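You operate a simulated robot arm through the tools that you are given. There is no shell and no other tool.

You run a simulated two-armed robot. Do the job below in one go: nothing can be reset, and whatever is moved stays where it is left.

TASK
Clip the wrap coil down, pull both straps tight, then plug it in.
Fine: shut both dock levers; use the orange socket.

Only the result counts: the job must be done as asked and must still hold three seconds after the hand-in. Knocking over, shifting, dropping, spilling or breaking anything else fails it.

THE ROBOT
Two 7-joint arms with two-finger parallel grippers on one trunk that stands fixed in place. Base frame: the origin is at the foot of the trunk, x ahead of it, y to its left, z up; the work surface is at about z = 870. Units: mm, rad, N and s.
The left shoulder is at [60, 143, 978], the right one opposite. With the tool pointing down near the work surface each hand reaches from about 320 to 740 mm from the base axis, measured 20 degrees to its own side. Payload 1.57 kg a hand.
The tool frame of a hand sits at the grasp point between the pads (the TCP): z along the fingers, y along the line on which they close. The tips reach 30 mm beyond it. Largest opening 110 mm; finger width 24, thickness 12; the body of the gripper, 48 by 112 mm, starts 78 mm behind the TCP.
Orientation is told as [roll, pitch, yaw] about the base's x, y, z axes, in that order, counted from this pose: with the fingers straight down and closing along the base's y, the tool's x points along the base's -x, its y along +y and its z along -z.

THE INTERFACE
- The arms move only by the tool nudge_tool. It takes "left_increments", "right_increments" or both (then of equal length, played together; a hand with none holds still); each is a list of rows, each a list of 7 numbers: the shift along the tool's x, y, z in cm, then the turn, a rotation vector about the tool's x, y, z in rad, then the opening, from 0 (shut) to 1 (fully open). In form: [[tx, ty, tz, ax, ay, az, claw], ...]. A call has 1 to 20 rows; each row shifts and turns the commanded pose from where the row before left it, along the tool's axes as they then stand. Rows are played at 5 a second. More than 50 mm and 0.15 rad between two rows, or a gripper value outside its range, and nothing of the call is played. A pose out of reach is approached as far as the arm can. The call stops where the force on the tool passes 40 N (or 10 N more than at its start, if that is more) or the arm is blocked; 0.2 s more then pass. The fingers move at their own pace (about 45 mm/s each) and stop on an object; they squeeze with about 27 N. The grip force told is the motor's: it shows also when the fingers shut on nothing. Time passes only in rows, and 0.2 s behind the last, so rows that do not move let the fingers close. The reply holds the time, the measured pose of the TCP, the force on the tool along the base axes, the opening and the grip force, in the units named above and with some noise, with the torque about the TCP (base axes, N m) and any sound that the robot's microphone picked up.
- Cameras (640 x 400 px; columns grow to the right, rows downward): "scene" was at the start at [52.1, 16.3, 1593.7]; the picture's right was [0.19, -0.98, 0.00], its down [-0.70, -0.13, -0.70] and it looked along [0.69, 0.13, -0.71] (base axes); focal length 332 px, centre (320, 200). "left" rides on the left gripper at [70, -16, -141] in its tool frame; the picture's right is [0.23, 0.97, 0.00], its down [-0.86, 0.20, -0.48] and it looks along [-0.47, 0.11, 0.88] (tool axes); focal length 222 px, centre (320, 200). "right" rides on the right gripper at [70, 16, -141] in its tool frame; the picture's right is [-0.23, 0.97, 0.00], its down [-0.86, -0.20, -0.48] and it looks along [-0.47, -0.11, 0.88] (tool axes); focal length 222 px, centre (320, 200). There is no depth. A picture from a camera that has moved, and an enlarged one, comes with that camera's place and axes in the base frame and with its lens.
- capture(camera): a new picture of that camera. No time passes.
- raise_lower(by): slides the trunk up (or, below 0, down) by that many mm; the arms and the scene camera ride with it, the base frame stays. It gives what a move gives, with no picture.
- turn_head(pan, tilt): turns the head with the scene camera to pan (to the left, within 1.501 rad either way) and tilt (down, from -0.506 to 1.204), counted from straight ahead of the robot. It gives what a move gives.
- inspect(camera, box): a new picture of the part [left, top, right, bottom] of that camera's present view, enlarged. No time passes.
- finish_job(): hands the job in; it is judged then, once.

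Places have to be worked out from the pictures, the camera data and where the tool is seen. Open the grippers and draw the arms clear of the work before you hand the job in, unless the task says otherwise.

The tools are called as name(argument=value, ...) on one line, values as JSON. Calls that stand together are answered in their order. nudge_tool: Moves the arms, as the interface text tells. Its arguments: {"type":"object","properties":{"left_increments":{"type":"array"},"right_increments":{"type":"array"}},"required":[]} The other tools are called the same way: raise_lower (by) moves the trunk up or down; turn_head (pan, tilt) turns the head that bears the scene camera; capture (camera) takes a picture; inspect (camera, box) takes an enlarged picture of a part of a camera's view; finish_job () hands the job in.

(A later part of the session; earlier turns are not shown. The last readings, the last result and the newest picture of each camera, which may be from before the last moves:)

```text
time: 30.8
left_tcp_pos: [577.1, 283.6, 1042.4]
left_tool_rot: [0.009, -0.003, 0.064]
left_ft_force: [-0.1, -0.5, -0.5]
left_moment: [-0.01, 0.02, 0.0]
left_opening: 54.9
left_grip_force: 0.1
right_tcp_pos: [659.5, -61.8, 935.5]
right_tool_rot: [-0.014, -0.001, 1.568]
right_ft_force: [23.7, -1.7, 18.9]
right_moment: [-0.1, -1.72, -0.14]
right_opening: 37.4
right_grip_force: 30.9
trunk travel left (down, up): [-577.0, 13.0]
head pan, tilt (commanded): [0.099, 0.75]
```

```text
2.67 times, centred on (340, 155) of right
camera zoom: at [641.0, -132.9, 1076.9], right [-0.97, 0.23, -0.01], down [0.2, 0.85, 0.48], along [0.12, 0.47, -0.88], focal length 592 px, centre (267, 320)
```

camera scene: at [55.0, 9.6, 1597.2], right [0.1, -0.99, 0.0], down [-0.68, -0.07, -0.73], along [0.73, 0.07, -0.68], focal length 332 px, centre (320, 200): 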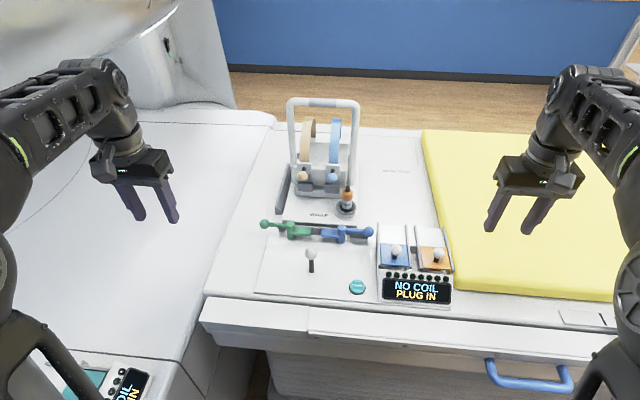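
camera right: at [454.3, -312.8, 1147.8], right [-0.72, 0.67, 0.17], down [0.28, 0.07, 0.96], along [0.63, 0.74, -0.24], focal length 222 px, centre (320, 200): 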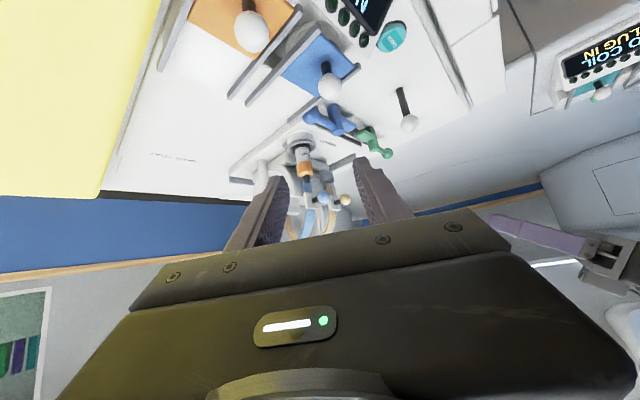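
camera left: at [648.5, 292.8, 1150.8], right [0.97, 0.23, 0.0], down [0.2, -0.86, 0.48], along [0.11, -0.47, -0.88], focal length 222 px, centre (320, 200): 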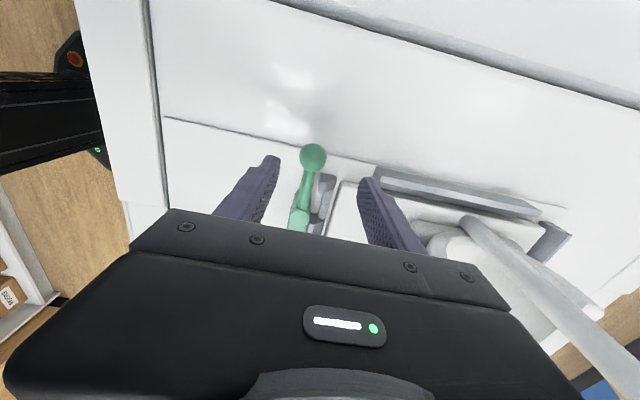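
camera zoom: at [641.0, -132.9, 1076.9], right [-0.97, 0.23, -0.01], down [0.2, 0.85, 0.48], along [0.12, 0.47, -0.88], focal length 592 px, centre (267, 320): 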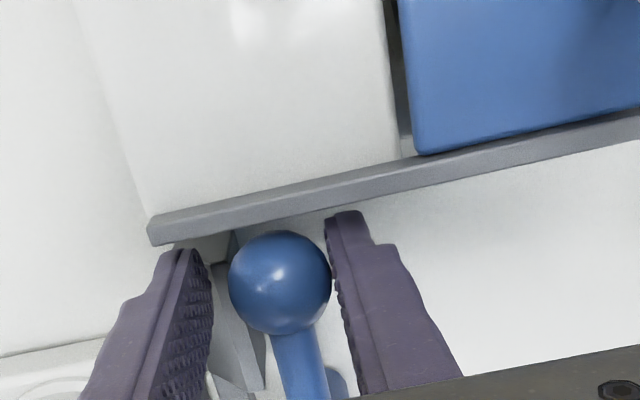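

The fingers stopped at 37 mm with force on x and z, so the far finger is touching the grey block. I open, raise 12 mm and close again higher on the ball.

nudge_tool(right_increments=[[0, 0, -0.6, 0, 0, 0, 0.5], [0, 0, -0.6, 0, 0, 0, 0.5], [0, 0, 0, 0, 0, 0, 0.5], [0, 0, 0, 0, 0, 0, 0.15], [0, 0, 0, 0, 0, 0, 0.15], [0, 0, 0, 0, 0, 0, 0.15]])

inspect(camera="right", box=[220, 80, 460, 230])

```text
time: 32.2
left_tcp_pos: [576.1, 284.5, 1041.8]
left_tool_rot: [0.011, -0.007, 0.064]
left_ft_force: [-1.3, -0.7, -1.1]
left_moment: [0.0, 0.02, 0.0]
left_opening: 54.9
left_grip_force: 0.0
right_tcp_pos: [655.4, -61.7, 943.3]
right_tool_rot: [0.0, 0.0, 1.57]
right_ft_force: [-2.5, 0.0, -1.8]
right_moment: [0.0, 0.01, 0.12]
right_opening: 30.0
right_grip_force: 26.5
trunk travel left (down, up): [-577.0, 13.0]
head pan, tilt (commanded): [0.099, 0.75]
```

```text
2.67 times, centred on (340, 155) of right
camera zoom: at [638.3, -132.0, 1085.0], right [-0.97, 0.23, 0.0], down [0.2, 0.85, 0.48], along [0.11, 0.47, -0.88], focal length 592 px, centre (267, 320)
```

zoom: 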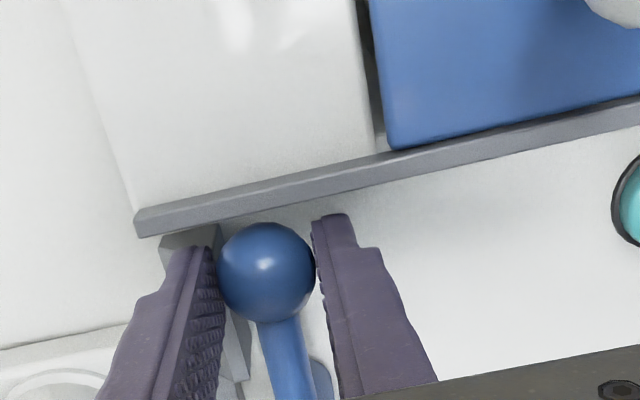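

Gripped cleanly at 30 mm with low forces. I swing the blue lever toward the robot along its arc.

nudge_tool(right_increments=[[-0.075, 1.05, 0, 0, 0, 0.1428, 0.15], [-0.075, 1.05, 0, 0, 0, 0.1428, 0.15], [-0.075, 1.05, 0, 0, 0, 0.1428, 0.15], [-0.075, 1.05, 0, 0, 0, 0.1428, 0.15]])

inspect(camera="scene", box=[270, 170, 410, 260])

```text
time: 33.2
left_tcp_pos: [576.1, 284.6, 1043.2]
left_tool_rot: [0.013, -0.006, 0.065]
left_ft_force: [0.0, -0.2, 0.7]
left_moment: [0.01, 0.02, 0.01]
left_opening: 55.2
left_grip_force: 0.0
right_tcp_pos: [615.4, -47.7, 944.0]
right_tool_rot: [-0.003, -0.002, 0.994]
right_ft_force: [3.7, -3.4, 5.4]
right_moment: [-0.43, -0.16, -0.32]
right_opening: 29.5
right_grip_force: 39.1
trunk travel left (down, up): [-577.0, 13.0]
head pan, tilt (commanded): [0.099, 0.75]
```

```text
4.44 times, centred on (340, 215) of scene
camera zoom: at [55.0, 9.2, 1597.3], right [0.1, -1.0, 0.0], down [-0.68, -0.07, -0.73], along [0.73, 0.07, -0.68], focal length 1476 px, centre (231, 133)
```

zoom: 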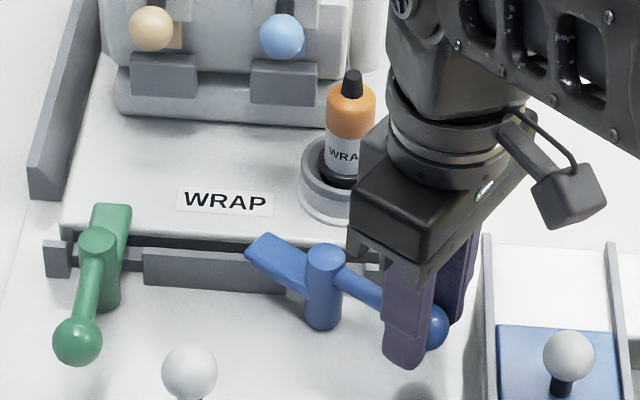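

The blue lever moves easily. I continue through the remaining quarter turn.

nudge_tool(right_increments=[[-0.075, 1.05, 0, 0, 0, 0.1428, 0.15], [-0.075, 1.05, 0, 0, 0, 0.1428, 0.15], [-0.075, 1.05, 0, 0, 0, 0.1428, 0.15], [-0.075, 1.05, 0, 0, 0, 0.1428, 0.15], [-0.075, 1.05, 0, 0, 0, 0.1428, 0.15], [-0.075, 1.05, 0, 0, 0, 0.1428, 0.15], [-0.06, 0.9, 0, 0, 0, 0.1228, 0.15]])

inspect(camera="scene", box=[270, 170, 410, 260])

```text
time: 34.8
left_tcp_pos: [577.8, 283.8, 1041.9]
left_tool_rot: [0.013, -0.004, 0.064]
left_ft_force: [-1.3, 0.0, -0.1]
left_moment: [0.01, 0.01, 0.02]
left_opening: 54.8
left_grip_force: 0.1
right_tcp_pos: [583.4, 9.8, 943.5]
right_tool_rot: [-0.001, -0.002, 0.014]
right_ft_force: [16.7, -0.4, 5.0]
right_moment: [-0.16, -0.7, 0.23]
right_opening: 29.7
right_grip_force: 38.9
trunk travel left (down, up): [-577.0, 13.0]
head pan, tilt (commanded): [0.099, 0.75]
```

```text
4.44 times, centred on (340, 215) of scene
camera zoom: at [56.9, 9.2, 1597.2], right [0.1, -1.0, 0.0], down [-0.68, -0.07, -0.73], along [0.73, 0.07, -0.68], focal length 1476 px, centre (231, 133)
```

zoom: 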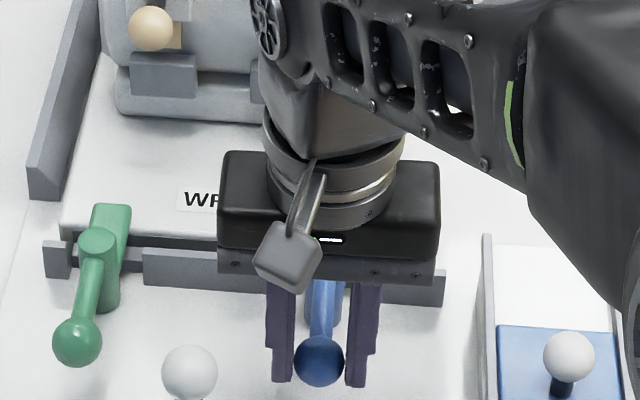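

At (583, 10), nearly a quarter turn. I relieve the radial pull and push gently further in +y to find the stop.

nudge_tool(right_increments=[[-0.2, 0.25, 0, 0, 0, 0.015, 0.15], [0, 0.25, 0, 0, 0, 0.02, 0.15], [0, 0.25, 0, 0, 0, 0.02, 0.15], [0, 0.2, 0, 0, 0, 0.02, 0.15]])

```text
time: 35.8
left_tcp_pos: [576.2, 284.4, 1041.9]
left_tool_rot: [0.01, -0.006, 0.064]
left_ft_force: [0.5, 1.0, -1.4]
left_moment: [0.01, 0.0, 0.01]
left_opening: 55.1
left_grip_force: 0.0
right_tcp_pos: [583.5, 25.0, 942.6]
right_tool_rot: [0.005, -0.002, -0.055]
right_ft_force: [4.6, -6.7, 8.3]
right_moment: [-0.41, -0.05, -0.17]
right_opening: 29.4
right_grip_force: 39.4
trunk travel left (down, up): [-577.0, 13.0]
head pan, tilt (commanded): [0.099, 0.75]
```

The ball moved on to y = 25, slightly more than expected. I check its position in pictures before doing anything else.

inspect(camera="scene", box=[270, 170, 410, 260])

inspect(camera="right", box=[220, 80, 460, 230])

inspect(camera="left", box=[0, 0, 400, 220])

```text
4.44 times, centred on (340, 215) of scene
camera zoom: at [55.2, 8.9, 1597.2], right [0.1, -0.99, 0.0], down [-0.68, -0.07, -0.73], along [0.73, 0.07, -0.68], focal length 1476 px, centre (231, 133)
```

zoom: 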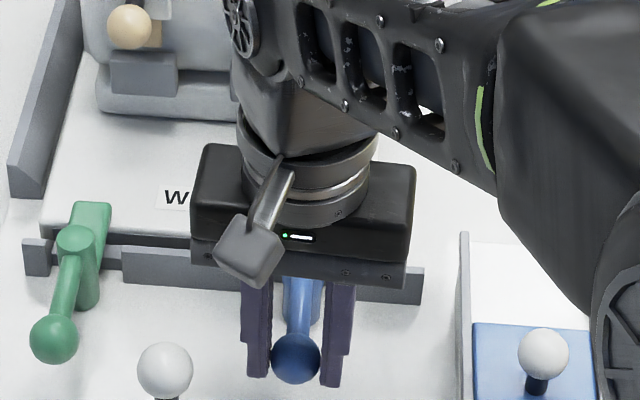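

```text
2.67 times, centred on (340, 155) of right
camera zoom: at [514.4, 43.3, 1084.4], right [0.28, 0.96, 0.0], down [0.84, -0.25, 0.48], along [0.46, -0.13, -0.88], focal length 592 px, centre (267, 320)
```

zoom: 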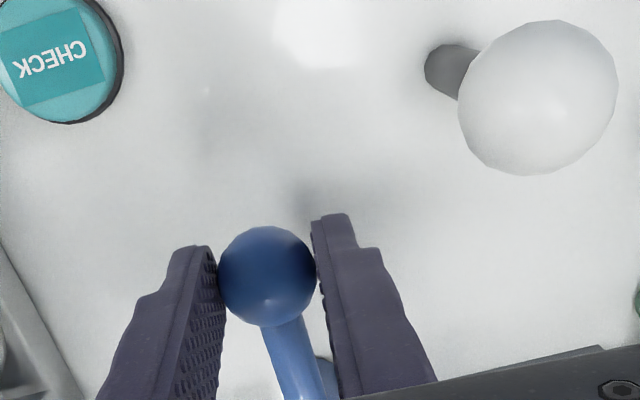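

```text
1.60 times, centred on (200, 110) of left
camera zoom: at [509.1, 260.8, 1183.1], right [-0.29, 0.96, 0.01], down [0.84, 0.25, 0.48], along [0.46, 0.15, -0.87], focal length 355 px, centre (512, 344)
```

zoom: 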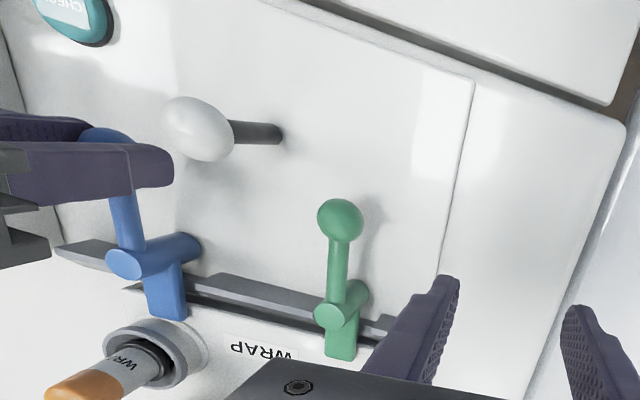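

Everything on the table seems shifted in the picture relative to before, so I take a full scene picture to compare with the background.

capture(camera="scene")

nudge_tool(right_increments=[[0, 0, 0, 0, 0, 0, 0.15]])

capture(camera="scene")

```text
taken
camera scene: at [55.2, 8.9, 1597.2], right [0.1, -0.99, 0.0], down [-0.68, -0.07, -0.73], along [0.73, 0.07, -0.68], focal length 332 px, centre (320, 200)
```

scene: 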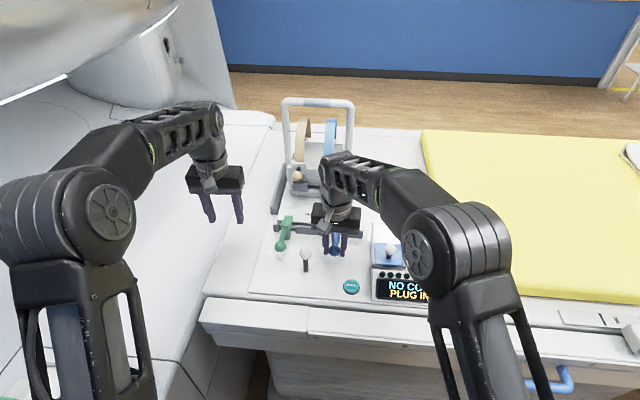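

```text
time: 36.2
left_tcp_pos: [576.7, 284.7, 1041.0]
left_tool_rot: [0.01, -0.004, 0.066]
left_ft_force: [0.7, 0.3, 0.4]
left_moment: [0.03, 0.0, -0.02]
left_opening: 55.0
left_grip_force: 0.2
right_tcp_pos: [583.3, 25.0, 942.8]
right_tool_rot: [0.006, -0.001, -0.054]
right_ft_force: [3.4, 2.3, 2.5]
right_moment: [0.25, -0.68, 0.16]
right_opening: 29.2
right_grip_force: 39.0
trunk travel left (down, up): [-577.0, 13.0]
head pan, tilt (commanded): [0.099, 0.75]
```

```text
taken
camera scene: at [55.5, 10.2, 1597.1], right [0.1, -0.99, 0.0], down [-0.68, -0.07, -0.73], along [0.73, 0.07, -0.68], focal length 332 px, centre (320, 200)
```

scene: 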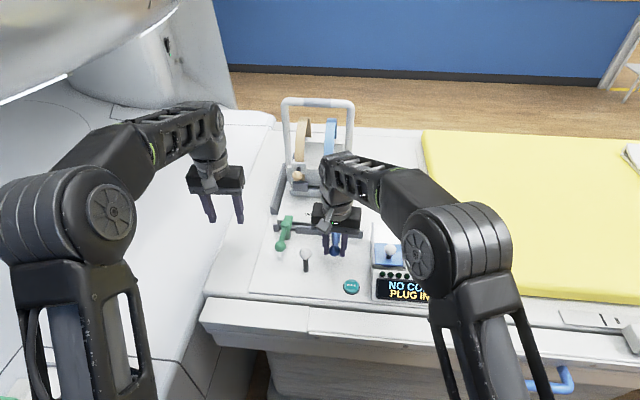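

The coil, dock, sockets and panel moved together about 15 mm to +y while the mat and table edge stayed. I inspect the panel edges to understand what it rides on.

inspect(camera="scene", box=[190, 180, 480, 361])

inspect(camera="scene", box=[240, 80, 440, 205])

```text
2.21 times, centred on (335, 270) of scene
camera zoom: at [55.5, 10.2, 1597.1], right [0.1, -0.99, 0.0], down [-0.68, -0.07, -0.73], along [0.73, 0.07, -0.68], focal length 733 px, centre (287, 44)
```

zoom: 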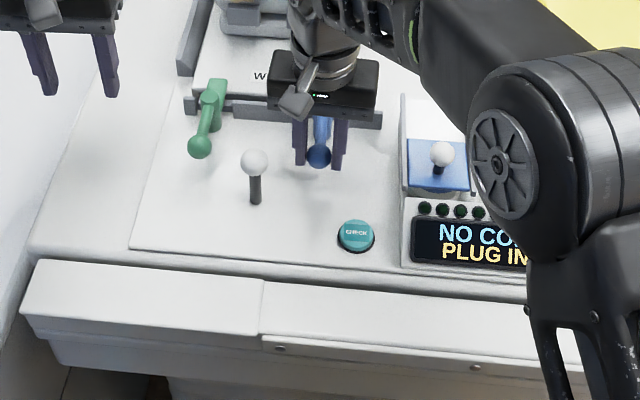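

```text
3.20 times, centred on (340, 142) of scene
camera zoom: at [55.5, 10.2, 1597.1], right [0.1, -0.99, 0.0], down [-0.68, -0.07, -0.73], along [0.73, 0.07, -0.68], focal length 1063 px, centre (256, 384)
```

zoom: 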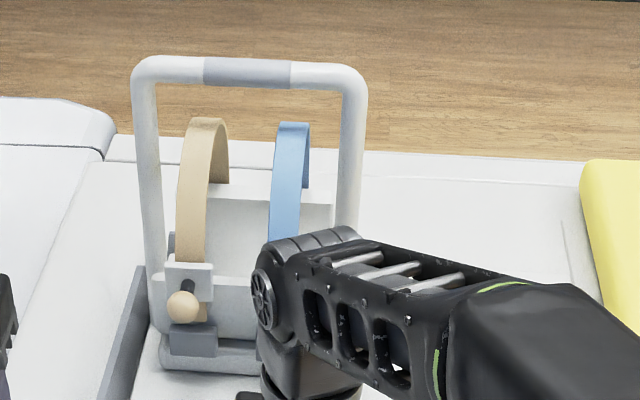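

I check the table's own position display at the far right, which earlier read "HEIGHT 85, IN 0, SIDE 0, OK".

turn_head(pan=-0.6, tilt=0.8)

capture(camera="scene")

```text
time: 37.3
left_tcp_pos: [576.3, 284.7, 1041.5]
left_tool_rot: [0.011, -0.006, 0.065]
left_ft_force: [-0.6, -0.2, 0.4]
left_moment: [0.0, 0.02, 0.04]
left_opening: 55.0
left_grip_force: 0.1
right_tcp_pos: [583.6, 21.6, 943.9]
right_tool_rot: [0.002, 0.0, -0.057]
right_ft_force: [-1.4, 8.0, 1.2]
right_moment: [0.18, -0.02, 0.48]
right_opening: 29.8
right_grip_force: 38.8
trunk travel left (down, up): [-577.0, 13.0]
head pan, tilt (commanded): [-0.6, 0.799]
```

```text
taken
camera scene: at [38.9, -43.2, 1593.3], right [-0.56, -0.83, 0.0], down [-0.59, 0.4, -0.7], along [0.58, -0.39, -0.72], focal length 332 px, centre (320, 200)
```

scene: 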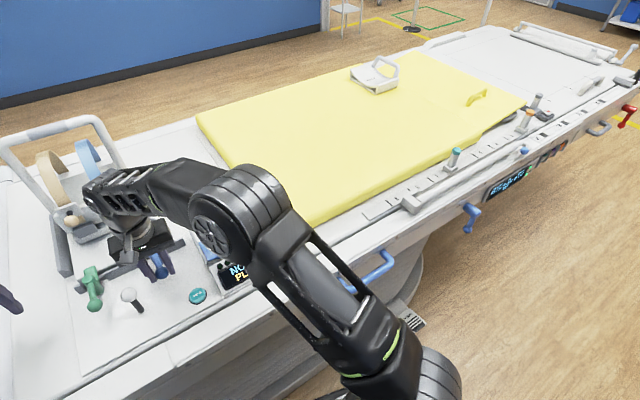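

inspect(camera="scene", box=[440, 130, 580, 240])

inspect(camera="scene", box=[60, 220, 260, 345])

```text
3.64 times, centred on (510, 185) of scene
camera zoom: at [38.9, -43.2, 1593.3], right [-0.56, -0.83, 0.0], down [-0.59, 0.4, -0.7], along [0.58, -0.39, -0.72], focal length 1208 px, centre (-371, 254)
```

zoom: 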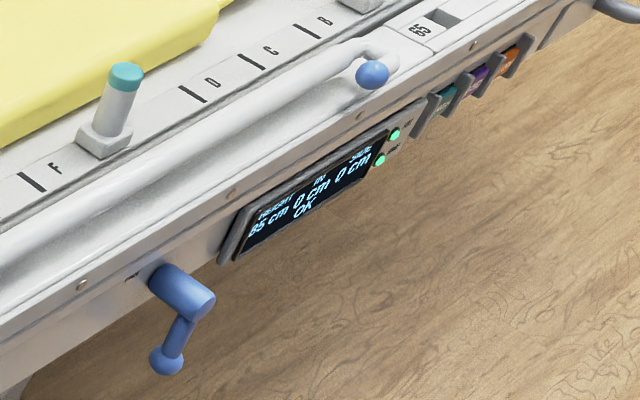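

```text
3.20 times, centred on (160, 282) of scene
camera zoom: at [38.9, -43.2, 1593.3], right [-0.56, -0.83, 0.0], down [-0.59, 0.4, -0.7], along [0.58, -0.39, -0.72], focal length 1063 px, centre (832, -64)
```

zoom: 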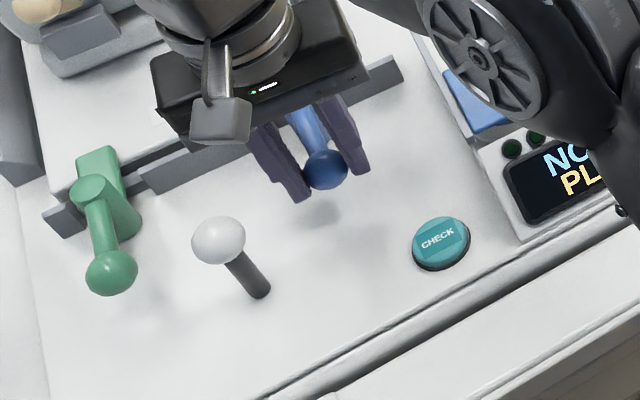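

The display still reads IN 0, SIDE 0, OK. I return the head to the earlier view and let a moment pass to see whether the module is still moving.

turn_head(pan=0.1, tilt=0.75)

nudge_tool(right_increments=[[0, 0, 0, 0, 0, 0, 0.15], [0, 0, 0, 0, 0, 0, 0.15]])

capture(camera="scene")

inspect(camera="scene", box=[270, 170, 410, 260])

```text
time: 38.4
left_tcp_pos: [575.6, 285.9, 1042.9]
left_tool_rot: [0.01, -0.006, 0.064]
left_ft_force: [0.3, 0.8, -0.4]
left_moment: [-0.02, 0.0, 0.0]
left_opening: 55.0
left_grip_force: 0.1
right_tcp_pos: [583.4, 21.0, 943.3]
right_tool_rot: [-0.001, 0.001, -0.057]
right_ft_force: [-3.3, 7.5, -0.1]
right_moment: [0.2, 0.29, 0.46]
right_opening: 29.7
right_grip_force: 38.6
trunk travel left (down, up): [-577.0, 13.0]
head pan, tilt (commanded): [0.099, 0.75]
```

```text
time: 39.0
left_tcp_pos: [577.0, 283.6, 1042.7]
left_tool_rot: [0.01, -0.006, 0.064]
left_ft_force: [0.2, -0.3, 0.2]
left_moment: [0.05, -0.03, 0.0]
left_opening: 55.0
left_grip_force: 0.0
right_tcp_pos: [583.5, 22.6, 943.7]
right_tool_rot: [-0.002, 0.001, -0.058]
right_ft_force: [-3.7, 6.3, -0.7]
right_moment: [0.14, 0.44, 0.35]
right_opening: 29.4
right_grip_force: 39.0
trunk travel left (down, up): [-577.0, 13.0]
head pan, tilt (commanded): [0.099, 0.75]
```

```text
taken
camera scene: at [54.7, 10.4, 1597.2], right [0.1, -1.0, 0.0], down [-0.68, -0.07, -0.73], along [0.73, 0.07, -0.68], focal length 332 px, centre (320, 200)
```

scene: 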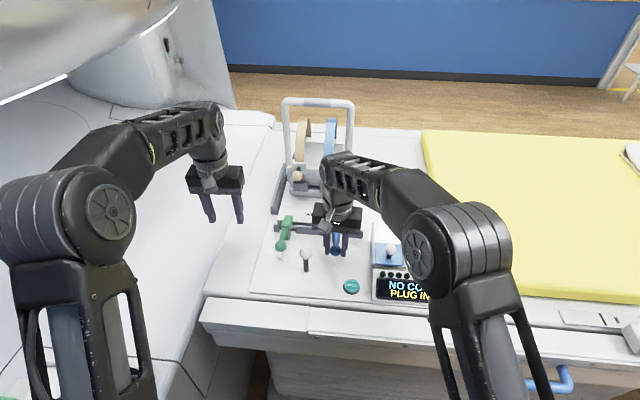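

```text
4.44 times, centred on (340, 215) of scene
camera zoom: at [54.7, 10.4, 1597.2], right [0.1, -1.0, 0.0], down [-0.68, -0.07, -0.73], along [0.73, 0.07, -0.68], focal length 1476 px, centre (231, 133)
```

zoom: 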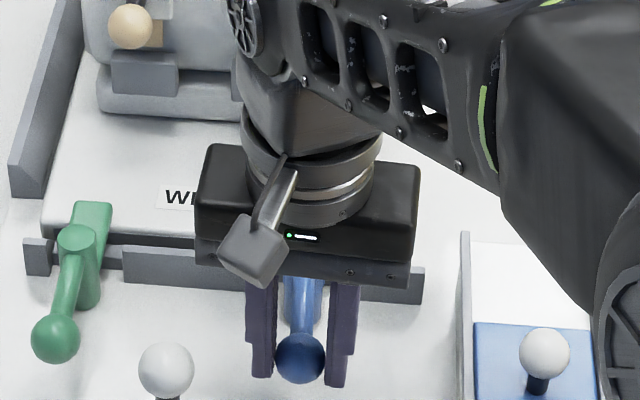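

The whole coil module has slid ≈ 15 mm toward +y (toward the bore) when the blue lever reached its stop; it did not yield to 42 N toward -y before, so it must have been at a stop there. I will put it back: the left hand goes to the green ball (now ≈ (585, 164)), to push against the shut green lever toward -y.

nudge_tool(left_increments=[[0, 0, 0, 0, 0, 0.065, 0.42], [-0.28, -4.0, 1.3, 0, 0, 0, 0.42], [-0.28, -4.0, 1.3, 0, 0, 0, 0.42], [-0.28, -4.0, 1.3, 0, 0, 0, 0.42], [0, 0, 2.3, 0, 0, 0, 0.42], [0, 0, 2.3, 0, 0, 0, 0.42], [0, 0, 0, 0, 0, 0, 0.42]])

inspect(camera="left", box=[200, 80, 440, 230])

```text
time: 40.6
left_tcp_pos: [585.8, 165.7, 957.6]
left_tool_rot: [0.01, -0.004, 0.002]
left_ft_force: [1.2, -0.2, 0.2]
left_moment: [0.0, 0.0, -0.01]
left_opening: 46.3
left_grip_force: 0.0
right_tcp_pos: [584.0, 21.3, 943.4]
right_tool_rot: [-0.001, -0.001, -0.058]
right_ft_force: [-3.3, 3.3, -3.2]
right_moment: [-0.03, 0.13, 0.12]
right_opening: 29.4
right_grip_force: 39.4
trunk travel left (down, up): [-577.0, 13.0]
head pan, tilt (commanded): [0.099, 0.75]
```

```text
2.67 times, centred on (320, 155) of left
camera zoom: at [517.5, 146.5, 1099.2], right [-0.23, 0.97, 0.01], down [0.85, 0.19, 0.48], along [0.47, 0.12, -0.88], focal length 592 px, centre (320, 320)
```

zoom: 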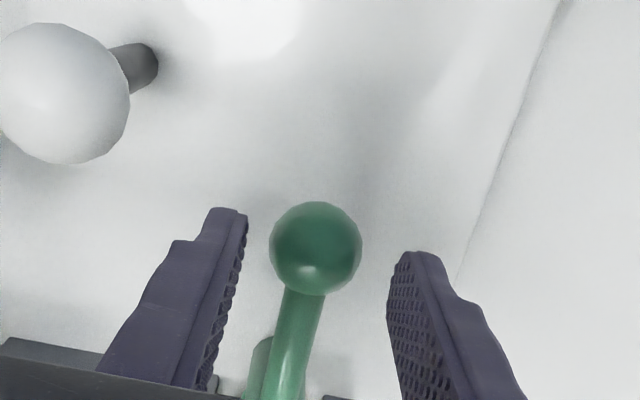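

The green ball is between the fingers. I descend the last 28 mm and grip it.

nudge_tool(left_increments=[[0, 0, 1.4, 0, 0, 0, 0.42], [0, 0, 1.4, 0, 0, 0, 0.42], [0, 0, 0, 0, 0, 0, 0.15], [0, 0, 0, 0, 0, 0, 0.15], [0, 0, 0, 0, 0, 0, 0.15]])

```text
time: 41.8
left_tcp_pos: [584.7, 164.9, 930.1]
left_tool_rot: [0.013, -0.003, -0.001]
left_ft_force: [-1.0, -1.1, -3.8]
left_moment: [-0.04, -0.26, -0.03]
left_opening: 29.4
left_grip_force: 31.5
right_tcp_pos: [584.6, 21.0, 943.5]
right_tool_rot: [0.001, -0.002, -0.056]
right_ft_force: [-1.6, 0.5, -2.0]
right_moment: [0.01, -0.04, 0.02]
right_opening: 29.3
right_grip_force: 39.6
trunk travel left (down, up): [-577.0, 13.0]
head pan, tilt (commanded): [0.099, 0.75]
```

Gripped at y = 164.9. I push the module back toward -y with the left hand while the right follows a little less, keeping the blue lever pressed toward shut.

nudge_tool(left_increments=[[0, -0.3, 0, 0, 0, 0, 0.15], [0, -0.3, 0, 0, 0, 0, 0.15], [0, -0.3, 0, 0, 0, 0, 0.15]], right_increments=[[0, -0.2, 0, 0, 0, 0, 0.15], [0, -0.25, 0, 0, 0, 0, 0.15], [0, -0.25, 0, 0, 0, 0, 0.15]])

inspect(camera="scene", box=[270, 170, 410, 260])

```text
time: 42.6
left_tcp_pos: [584.5, 153.1, 930.1]
left_tool_rot: [0.012, -0.003, -0.002]
left_ft_force: [-2.3, 0.5, -0.7]
left_moment: [0.13, 0.23, 0.14]
left_opening: 29.5
left_grip_force: 39.1
right_tcp_pos: [583.0, 11.1, 942.9]
right_tool_rot: [-0.003, -0.002, -0.063]
right_ft_force: [-1.0, -5.3, -1.0]
right_moment: [-0.15, -0.18, -0.46]
right_opening: 29.7
right_grip_force: 39.7
trunk travel left (down, up): [-577.0, 13.0]
head pan, tilt (commanded): [0.099, 0.75]
```

```text
4.44 times, centred on (340, 215) of scene
camera zoom: at [54.8, 8.0, 1597.2], right [0.1, -1.0, 0.0], down [-0.68, -0.07, -0.73], along [0.73, 0.07, -0.68], focal length 1476 px, centre (231, 133)
```

zoom: 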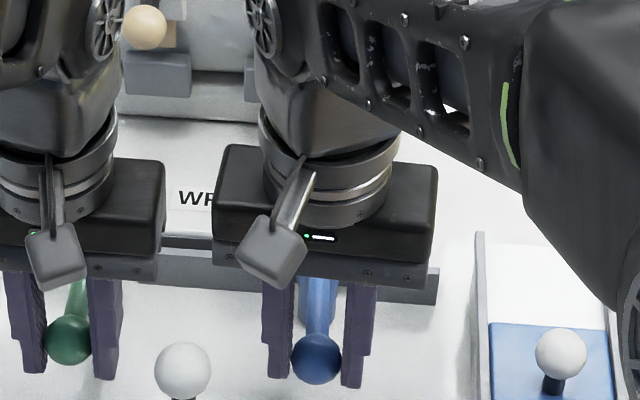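

The module is moving back with tiny force; about 4 mm remain. I continue gently until it meets its original stop.

nudge_tool(left_increments=[[0, -0.15, 0, 0, 0, 0, 0.15], [0, -0.15, 0, 0, 0, 0, 0.15], [0, -0.15, 0, 0, 0, 0, 0.15]], right_increments=[[0, -0.05, 0, 0, 0, 0, 0.15], [0, 0, 0, 0, 0, 0, 0.15], [0, 0, 0, 0, 0, 0, 0.15]])

inspect(camera="scene", box=[270, 170, 410, 260])

```text
time: 43.4
left_tcp_pos: [584.3, 152.0, 929.5]
left_tool_rot: [0.015, -0.003, 0.001]
left_ft_force: [4.7, 7.6, -12.3]
left_moment: [-0.07, 0.09, 0.34]
left_opening: 29.5
left_grip_force: 39.8
right_tcp_pos: [583.6, 12.5, 941.5]
right_tool_rot: [-0.002, 0.0, -0.056]
right_ft_force: [-7.3, -13.0, 5.4]
right_moment: [-0.23, -0.52, -0.21]
right_opening: 29.6
right_grip_force: 39.2
trunk travel left (down, up): [-577.0, 13.0]
head pan, tilt (commanded): [0.099, 0.75]
```

```text
4.44 times, centred on (340, 215) of scene
camera zoom: at [55.2, 8.9, 1597.1], right [0.1, -1.0, 0.0], down [-0.68, -0.07, -0.73], along [0.73, 0.07, -0.68], focal length 1476 px, centre (231, 133)
```

zoom: 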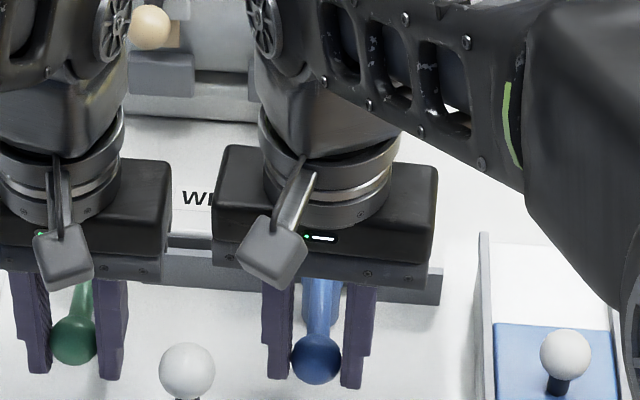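

About 2 mm remain and both levers are pressing on their stops against each other. I ease the right hand back and push the left a bit further.

nudge_tool(left_increments=[[0, -0.1, 0, 0, 0, 0, 0.15], [0, -0.15, 0, 0, 0, 0, 0.15], [0, -0.1, 0, 0, 0, 0, 0.15]], right_increments=[[0, -0.2, 0, 0, 0, 0, 0.15], [0, -0.1, 0, 0, 0, 0, 0.15], [0, 0, 0, 0, 0, 0, 0.15]])

inspect(camera="scene", box=[270, 170, 410, 260])

```text
time: 44.2
left_tcp_pos: [584.7, 150.6, 929.6]
left_tool_rot: [0.015, -0.001, 0.002]
left_ft_force: [5.7, 17.6, -14.3]
left_moment: [0.16, -0.02, 0.01]
left_opening: 29.4
left_grip_force: 39.1
right_tcp_pos: [582.3, 11.4, 942.6]
right_tool_rot: [-0.001, -0.002, -0.059]
right_ft_force: [-5.2, -13.2, 14.2]
right_moment: [-0.05, 0.35, -0.02]
right_opening: 29.8
right_grip_force: 39.3
trunk travel left (down, up): [-577.0, 13.0]
head pan, tilt (commanded): [0.099, 0.75]
```

```text
4.44 times, centred on (340, 215) of scene
camera zoom: at [55.3, 10.5, 1597.3], right [0.1, -0.99, 0.0], down [-0.68, -0.07, -0.73], along [0.73, 0.07, -0.68], focal length 1476 px, centre (231, 133)
```

zoom: 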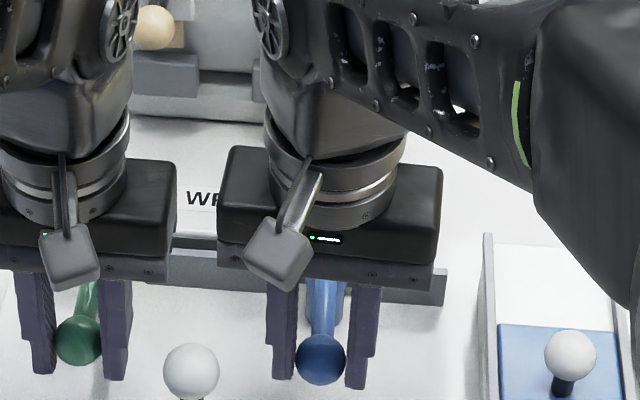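

Features are back at their original pixels within noise. I ease the right hand once more to confirm the module rests at its stop.

nudge_tool(left_increments=[[0, 0, 0, 0, 0, 0, 0.15], [0, 0, 0, 0, 0, 0, 0.15]], right_increments=[[0, -0.2, 0, 0, 0, 0, 0.15], [0, 0, 0, 0, 0, 0, 0.15]])

```text
time: 44.8
left_tcp_pos: [583.0, 149.9, 929.9]
left_tool_rot: [0.012, -0.003, 0.001]
left_ft_force: [1.0, 17.8, -9.0]
left_moment: [0.12, 0.13, 0.05]
left_opening: 29.4
left_grip_force: 38.7
right_tcp_pos: [583.7, 11.1, 943.6]
right_tool_rot: [0.0, -0.004, -0.058]
right_ft_force: [1.0, -9.3, 8.7]
right_moment: [-0.13, 0.04, 0.01]
right_opening: 29.4
right_grip_force: 38.6
trunk travel left (down, up): [-577.0, 13.0]
head pan, tilt (commanded): [0.099, 0.75]
```

Both levers are on their stops (left 17.8 N, right 9.3 N) and the module is back at y-stop. I release the right hand first, lifting straight up.

nudge_tool(right_increments=[[0, 0.1, 0, 0, 0, 0, 0.45], [0, 0, 0, 0, 0, 0, 0.45], [0, 0, -3, 0, 0, 0, 0.45], [0, 0, -4, 0, 0, 0, 0.45], [0, 0, -4, 0, 0, 0, 0.45], [0, -4, 0, 0, 0, 0, 0.45], [0, -4, 0, 0, 0, 0, 0.45], [0, -4, 0, 0, 0, 0, 0.45], [0, -4, 0, 0, 0, 0, 0.45], [0, -4, 0, 0, 0, 0, 0.45]])

nudge_tool(left_increments=[[0, 0.15, 0, 0, 0, 0, 0.15], [0, 0.1, 0, 0, 0, 0, 0.45], [0, 0, 0, 0, 0, 0, 0.45], [0, 0, -3, 0, 0, 0, 0.45], [0, 0, -4, 0, 0, 0, 0.45], [0, 0, -4, 0, 0, 0, 0.45], [0, 4, 0, 0, 0, 0, 0.45], [0, 4, 0, 0, 0, 0, 0.45], [0, 4, 0, 0, 0, 0, 0.45], [0, 4, 0, 0, 0, 0, 0.45]])

capture(camera="scene")

inspect(camera="scene", box=[270, 170, 410, 260])

```text
time: 47.0
left_tcp_pos: [584.5, 149.2, 930.5]
left_tool_rot: [0.011, -0.003, -0.001]
left_ft_force: [-0.5, 14.4, -2.4]
left_moment: [0.45, -0.09, 0.06]
left_opening: 29.3
left_grip_force: 39.3
right_tcp_pos: [569.0, -190.1, 1054.6]
right_tool_rot: [-0.002, -0.003, -0.058]
right_ft_force: [0.3, 0.4, 0.1]
right_moment: [0.0, 0.02, 0.03]
right_opening: 49.4
right_grip_force: 0.0
trunk travel left (down, up): [-577.0, 13.0]
head pan, tilt (commanded): [0.099, 0.75]
```

```text
time: 49.2
left_tcp_pos: [582.5, 310.3, 1041.8]
left_tool_rot: [0.01, -0.005, 0.002]
left_ft_force: [0.0, 0.6, -0.1]
left_moment: [0.03, -0.02, 0.03]
left_opening: 49.6
left_grip_force: 0.0
right_tcp_pos: [569.3, -190.4, 1054.0]
right_tool_rot: [0.0, -0.001, -0.057]
right_ft_force: [-0.5, 0.8, -0.5]
right_moment: [0.03, 0.02, 0.01]
right_opening: 49.5
right_grip_force: 0.0
trunk travel left (down, up): [-577.0, 13.0]
head pan, tilt (commanded): [0.099, 0.75]
```

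```text
taken
camera scene: at [55.0, 10.2, 1597.2], right [0.1, -1.0, 0.0], down [-0.68, -0.07, -0.73], along [0.73, 0.07, -0.68], focal length 332 px, centre (320, 200)
```

scene: 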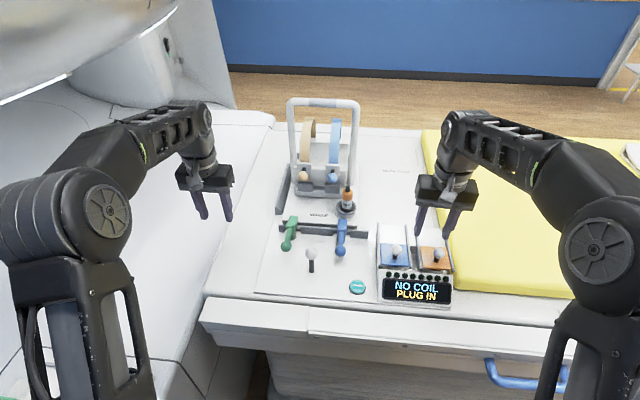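

```text
4.44 times, centred on (340, 215) of scene
camera zoom: at [55.0, 10.2, 1597.2], right [0.1, -1.0, 0.0], down [-0.68, -0.07, -0.73], along [0.73, 0.07, -0.68], focal length 1476 px, centre (231, 133)
```

zoom: 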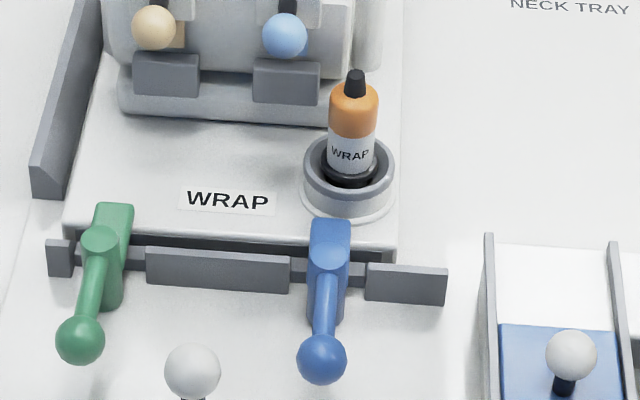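

Both levers lie along x with tongues over the plate, and the module is at its original place. Now the straps: I bring the left hand, pitched forward, in front of the coil for a close look at the sliders.

nudge_tool(left_increments=[[0, -2.6, 0, 0, -0.14, 0, 0.45], [0, -2.6, 0, 0, -0.14, 0, 0.45], [0, -2.6, 0, 0, -0.14, 0, 0.45], [0, -2.6, 0, 0, -0.14, 0, 0.45], [0, -2.6, 0, 0, -0.14, 0, 0.45], [0, -2.6, 0, 0, -0.14, 0, 0.45], [0, -2.6, 0, 0, -0.14, 0, 0.45], [-2.5, 0, 1.94, 0, 0, 0, 0.45], [-2.5, 0, 1.94, 0, 0, 0, 0.45], [0, 0, 0, 0, 0, 0, 0.45]])

capture(camera="left")

inspect(camera="left", box=[200, 40, 440, 190])

```text
time: 51.4
left_tcp_pos: [644.6, 126.0, 1060.7]
left_tool_rot: [0.022, -0.984, -0.016]
left_ft_force: [-1.1, -0.6, 0.0]
left_moment: [0.02, 0.0, -0.04]
left_opening: 49.2
left_grip_force: 0.1
right_tcp_pos: [569.4, -191.0, 1054.9]
right_tool_rot: [0.0, -0.002, -0.057]
right_ft_force: [0.6, 0.3, 0.0]
right_moment: [-0.02, 0.02, -0.02]
right_opening: 49.4
right_grip_force: 0.1
trunk travel left (down, up): [-577.0, 13.0]
head pan, tilt (commanded): [0.099, 0.75]
```

```text
taken
camera left: at [490.4, 109.0, 1079.8], right [-0.13, 0.98, -0.18], down [0.07, 0.19, 0.98], along [0.99, 0.11, -0.1], focal length 222 px, centre (320, 200)
```

left: 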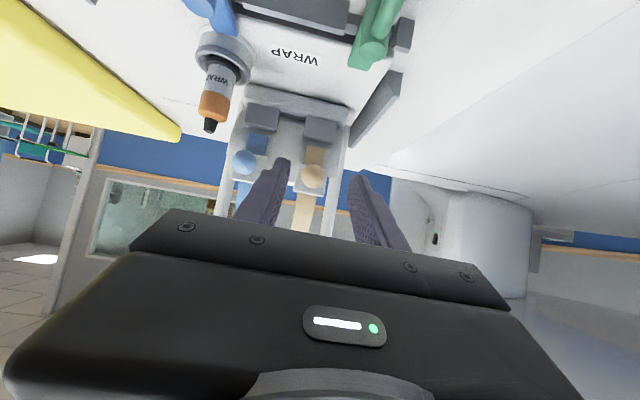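

```text
2.67 times, centred on (320, 115) of left
camera zoom: at [490.4, 109.0, 1079.8], right [-0.13, 0.98, -0.18], down [0.07, 0.19, 0.98], along [0.99, 0.11, -0.1], focal length 592 px, centre (320, 427)
```

zoom: 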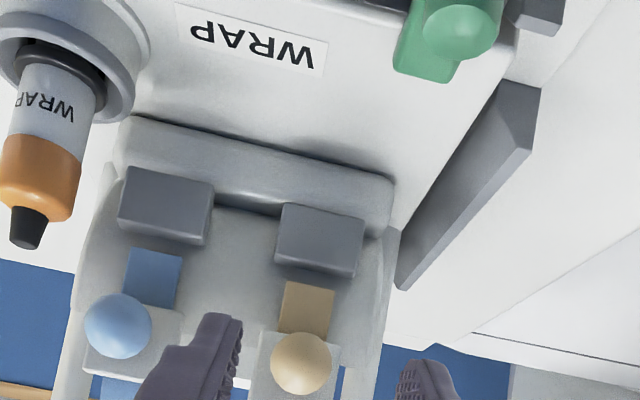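

The knobs are balls on horizontal stems on white sliders, with the grey blocks below. I set the right hand's camera as a side view from -y to guide the strap work.

nudge_tool(right_increments=[[0, 0, -1, 0, 0, -0.145, 0.45], [0, 0, -1, 0, 0, -0.145, 0.45], [0, 0, -1, 0, 0, -0.145, 0.45], [0, 0, 0, 0, 0, -0.145, 0.45], [0, 0, 0, 0, 0, -0.145, 0.45], [0, 0, 0, 0, 0, -0.145, 0.45], [0, 0, 0, 0, 0, -0.145, 0.45], [0, 0, 0, 0, 0, -0.145, 0.45], [0, 0, 0, 0, 0, -0.145, 0.45], [0, 0, 0, 0, 0, -0.145, 0.45], [0, 0, 0, 0, -0.14, 0, 0.45], [0, 0, 0, 0, -0.14, 0, 0.45], [0, 0, 0, 0, -0.14, 0, 0.45], [0, 0, 0, 0, -0.14, 0, 0.45], [0, 0, 0, 0, -0.14, 0, 0.45], [0, 0, 0, 0, -0.14, 0, 0.45], [-1, -4.2, -1.15, 0, 0, 0, 0.45], [-1, -4.2, -1.15, 0, 0, 0, 0.45], [0, 0, 0, 0, 0, 0, 0.45]])

capture(camera="right")

```text
time: 55.4
left_tcp_pos: [645.0, 126.6, 1060.7]
left_tool_rot: [0.022, -0.984, -0.017]
left_ft_force: [-0.2, -0.1, 0.2]
left_moment: [0.01, -0.03, 0.02]
left_opening: 49.3
left_grip_force: 0.1
right_tcp_pos: [650.7, -208.8, 1116.3]
right_tool_rot: [-0.002, -0.839, 1.392]
right_ft_force: [-0.1, -0.3, 0.4]
right_moment: [-0.02, -0.01, 0.01]
right_opening: 49.4
right_grip_force: 0.0
trunk travel left (down, up): [-577.0, 13.0]
head pan, tilt (commanded): [0.099, 0.75]
```

```text
taken
camera right: at [607.2, -356.1, 1158.7], right [-0.93, 0.32, 0.17], down [0.23, 0.18, 0.96], along [0.28, 0.93, -0.24], focal length 222 px, centre (320, 200)
```

right: 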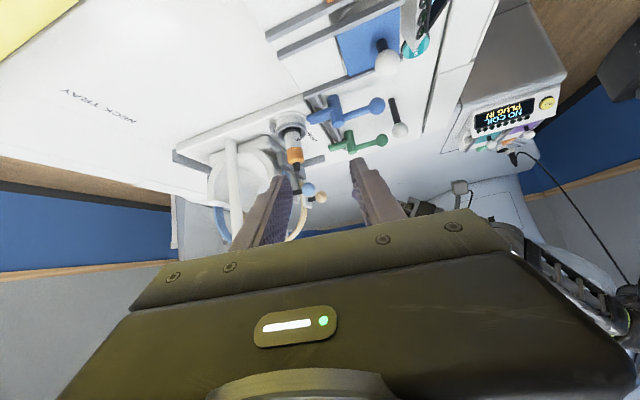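

inspect(camera="right", box=[200, 110, 400, 235])

```text
3.20 times, centred on (300, 172) of right
camera zoom: at [607.2, -356.1, 1158.7], right [-0.93, 0.32, 0.17], down [0.23, 0.18, 0.96], along [0.28, 0.93, -0.24], focal length 711 px, centre (384, 288)
```

zoom: 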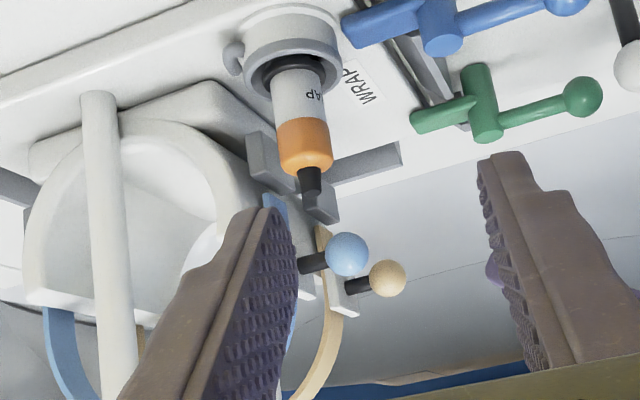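

Side view agrees: knobs at x ≈ 748, z ≈ 1028, sliders at x ≈ 779, catch blocks ≈ 80 mm below. I open the right gripper to unblock its view and bring the left hand to a standoff in front of the tan knob with pitch ≈ -0.75.

nudge_tool(left_increments=[[0, 0, 0, 0, 0.117, 0, 0.45], [0, 0, 0, 0, 0.117, 0, 0.45], [-2.65, -0.1, 1.3, 0, 0, 0, 0.45], [-2.65, -0.1, 1.3, 0, 0, 0, 0.45], [0, 0, 0, 0, 0, 0, 0.45]], right_increments=[[0, 0, 0, 0, 0, 0, 1], [0, 0, 0, 0, 0, 0, 1], [0, 0, 0, 0, 0, 0, 1], [0, 0, 0, 0, 0, 0, 1], [0, 0, 0, 0, 0, 0, 1]])

inspect(camera="right", box=[200, 110, 400, 235])

inspect(camera="left", box=[200, 80, 440, 230])

inspect(camera="scene", box=[250, 90, 410, 190])

```text
time: 56.6
left_tcp_pos: [701.1, 126.7, 1078.3]
left_tool_rot: [0.015, -0.751, -0.011]
left_ft_force: [0.2, 0.1, 0.0]
left_moment: [-0.01, 0.0, -0.01]
left_opening: 49.3
left_grip_force: 0.1
right_tcp_pos: [650.4, -209.3, 1116.0]
right_tool_rot: [-0.003, -0.839, 1.394]
right_ft_force: [-0.1, -1.3, 0.5]
right_moment: [0.01, -0.01, 0.01]
right_opening: 109.8
right_grip_force: 0.2
trunk travel left (down, up): [-577.0, 13.0]
head pan, tilt (commanded): [0.099, 0.75]
```

```text
3.20 times, centred on (300, 172) of right
camera zoom: at [607.4, -356.2, 1158.5], right [-0.93, 0.32, 0.17], down [0.23, 0.18, 0.96], along [0.28, 0.93, -0.24], focal length 711 px, centre (384, 288)
```

zoom: 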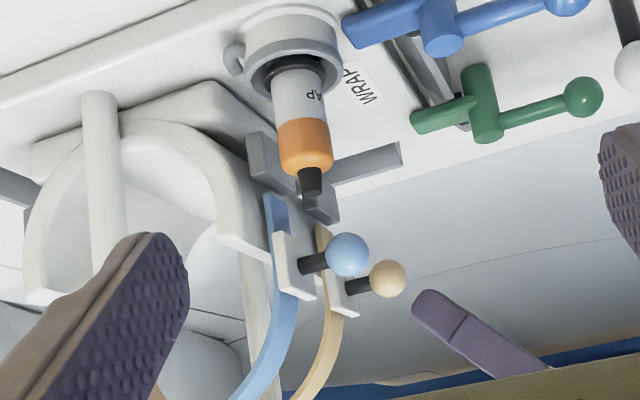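

```text
2.67 times, centred on (320, 155) of left
camera zoom: at [555.0, 108.0, 1133.6], right [-0.17, 0.98, -0.14], down [0.3, 0.19, 0.94], along [0.94, 0.11, -0.32], focal length 592 px, centre (320, 320)
```

zoom: 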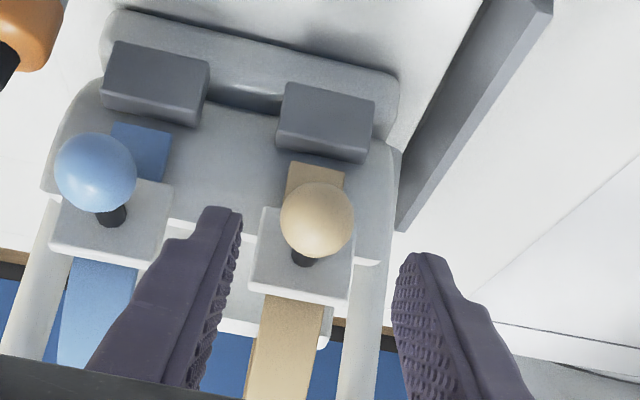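

```text
4.00 times, centred on (330, 140) of scene
camera zoom: at [54.7, 9.4, 1597.2], right [0.1, -1.0, 0.0], down [-0.68, -0.07, -0.73], along [0.73, 0.07, -0.68], focal length 1329 px, centre (280, 440)
```

zoom: 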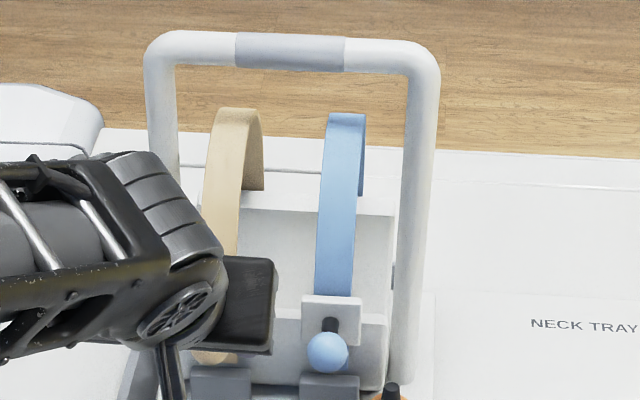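

The side view now shows the strap hanging straight down through the slider toward the grey catch, so the pull is downward. Ball at (748, 124, 1029); I advance along the tool axis so it enters between the fingers.

nudge_tool(left_increments=[[0, -0.12, 2.5, 0, 0, 0, 0.45], [0, -0.1, 2.5, 0, 0, 0, 0.45], [0, 0, 1.0, 0, 0, 0, 0.45], [0, 0, 0, 0, 0, 0, 0.45]])

inspect(camera="left", box=[200, 80, 440, 230])

inspect(camera="right", box=[240, 130, 380, 220])

```text
time: 57.6
left_tcp_pos: [742.1, 123.3, 1034.0]
left_tool_rot: [0.014, -0.75, -0.01]
left_ft_force: [-0.1, 0.2, -0.2]
left_moment: [0.01, 0.03, -0.04]
left_opening: 49.5
left_grip_force: 0.1
right_tcp_pos: [650.8, -207.8, 1116.0]
right_tool_rot: [-0.003, -0.838, 1.394]
right_ft_force: [-0.2, -0.1, 0.2]
right_moment: [-0.04, 0.02, 0.01]
right_opening: 110.1
right_grip_force: 0.0
trunk travel left (down, up): [-577.0, 13.0]
head pan, tilt (commanded): [0.099, 0.75]
```

```text
2.67 times, centred on (320, 155) of left
camera zoom: at [596.2, 105.9, 1089.5], right [-0.17, 0.98, -0.14], down [0.3, 0.19, 0.94], along [0.94, 0.11, -0.32], focal length 592 px, centre (320, 320)
```

zoom: 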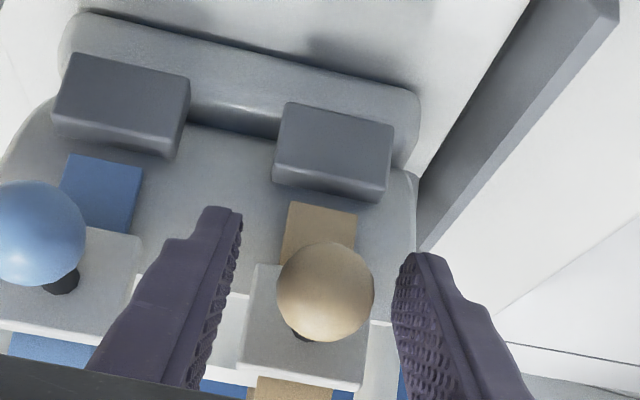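

```text
4.44 times, centred on (310, 175) of right
camera zoom: at [607.6, -356.2, 1158.3], right [-0.93, 0.32, 0.17], down [0.23, 0.18, 0.96], along [0.28, 0.93, -0.24], focal length 987 px, centre (364, 311)
```

zoom: 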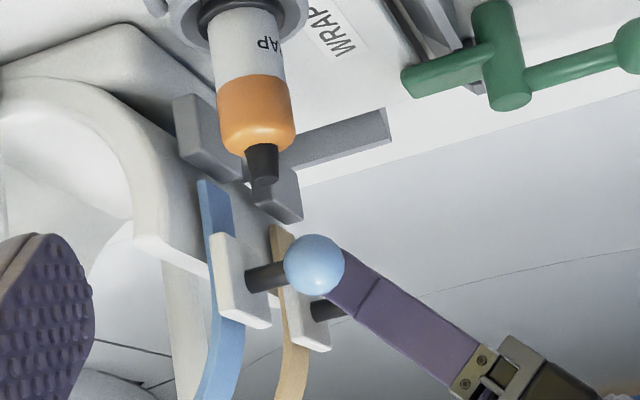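

The ball is between the fingers. I close the left gripper on it.

nudge_tool(left_increments=[[0, 0, 0, 0, 0, 0, 0.15], [0, 0, 0, 0, 0, 0, 0.15], [0, 0, 0, 0, 0, 0, 0.15]])

inspect(camera="left", box=[200, 80, 440, 230])

```text
time: 58.4
left_tcp_pos: [741.8, 125.5, 1033.7]
left_tool_rot: [0.016, -0.748, -0.009]
left_ft_force: [0.2, 4.5, 0.0]
left_moment: [0.06, -0.01, 0.11]
left_opening: 27.1
left_grip_force: 27.0
right_tcp_pos: [650.6, -207.8, 1116.9]
right_tool_rot: [0.0, -0.84, 1.393]
right_ft_force: [0.9, 0.8, 1.0]
right_moment: [-0.01, 0.01, 0.03]
right_opening: 110.1
right_grip_force: 0.0
trunk travel left (down, up): [-577.0, 13.0]
head pan, tilt (commanded): [0.099, 0.75]
```

```text
2.67 times, centred on (320, 155) of left
camera zoom: at [596.2, 107.2, 1089.5], right [-0.17, 0.98, -0.14], down [0.3, 0.19, 0.94], along [0.94, 0.11, -0.32], focal length 592 px, centre (320, 320)
```

zoom: 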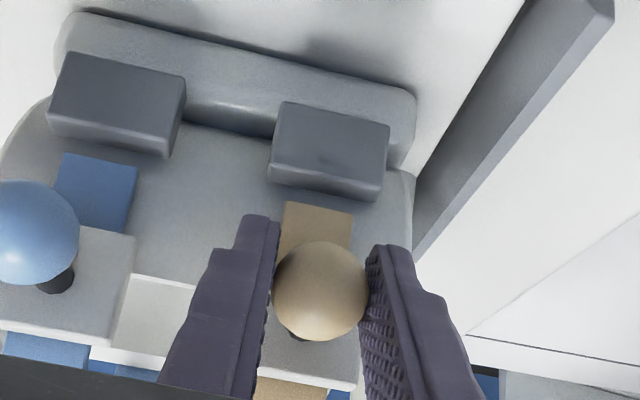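

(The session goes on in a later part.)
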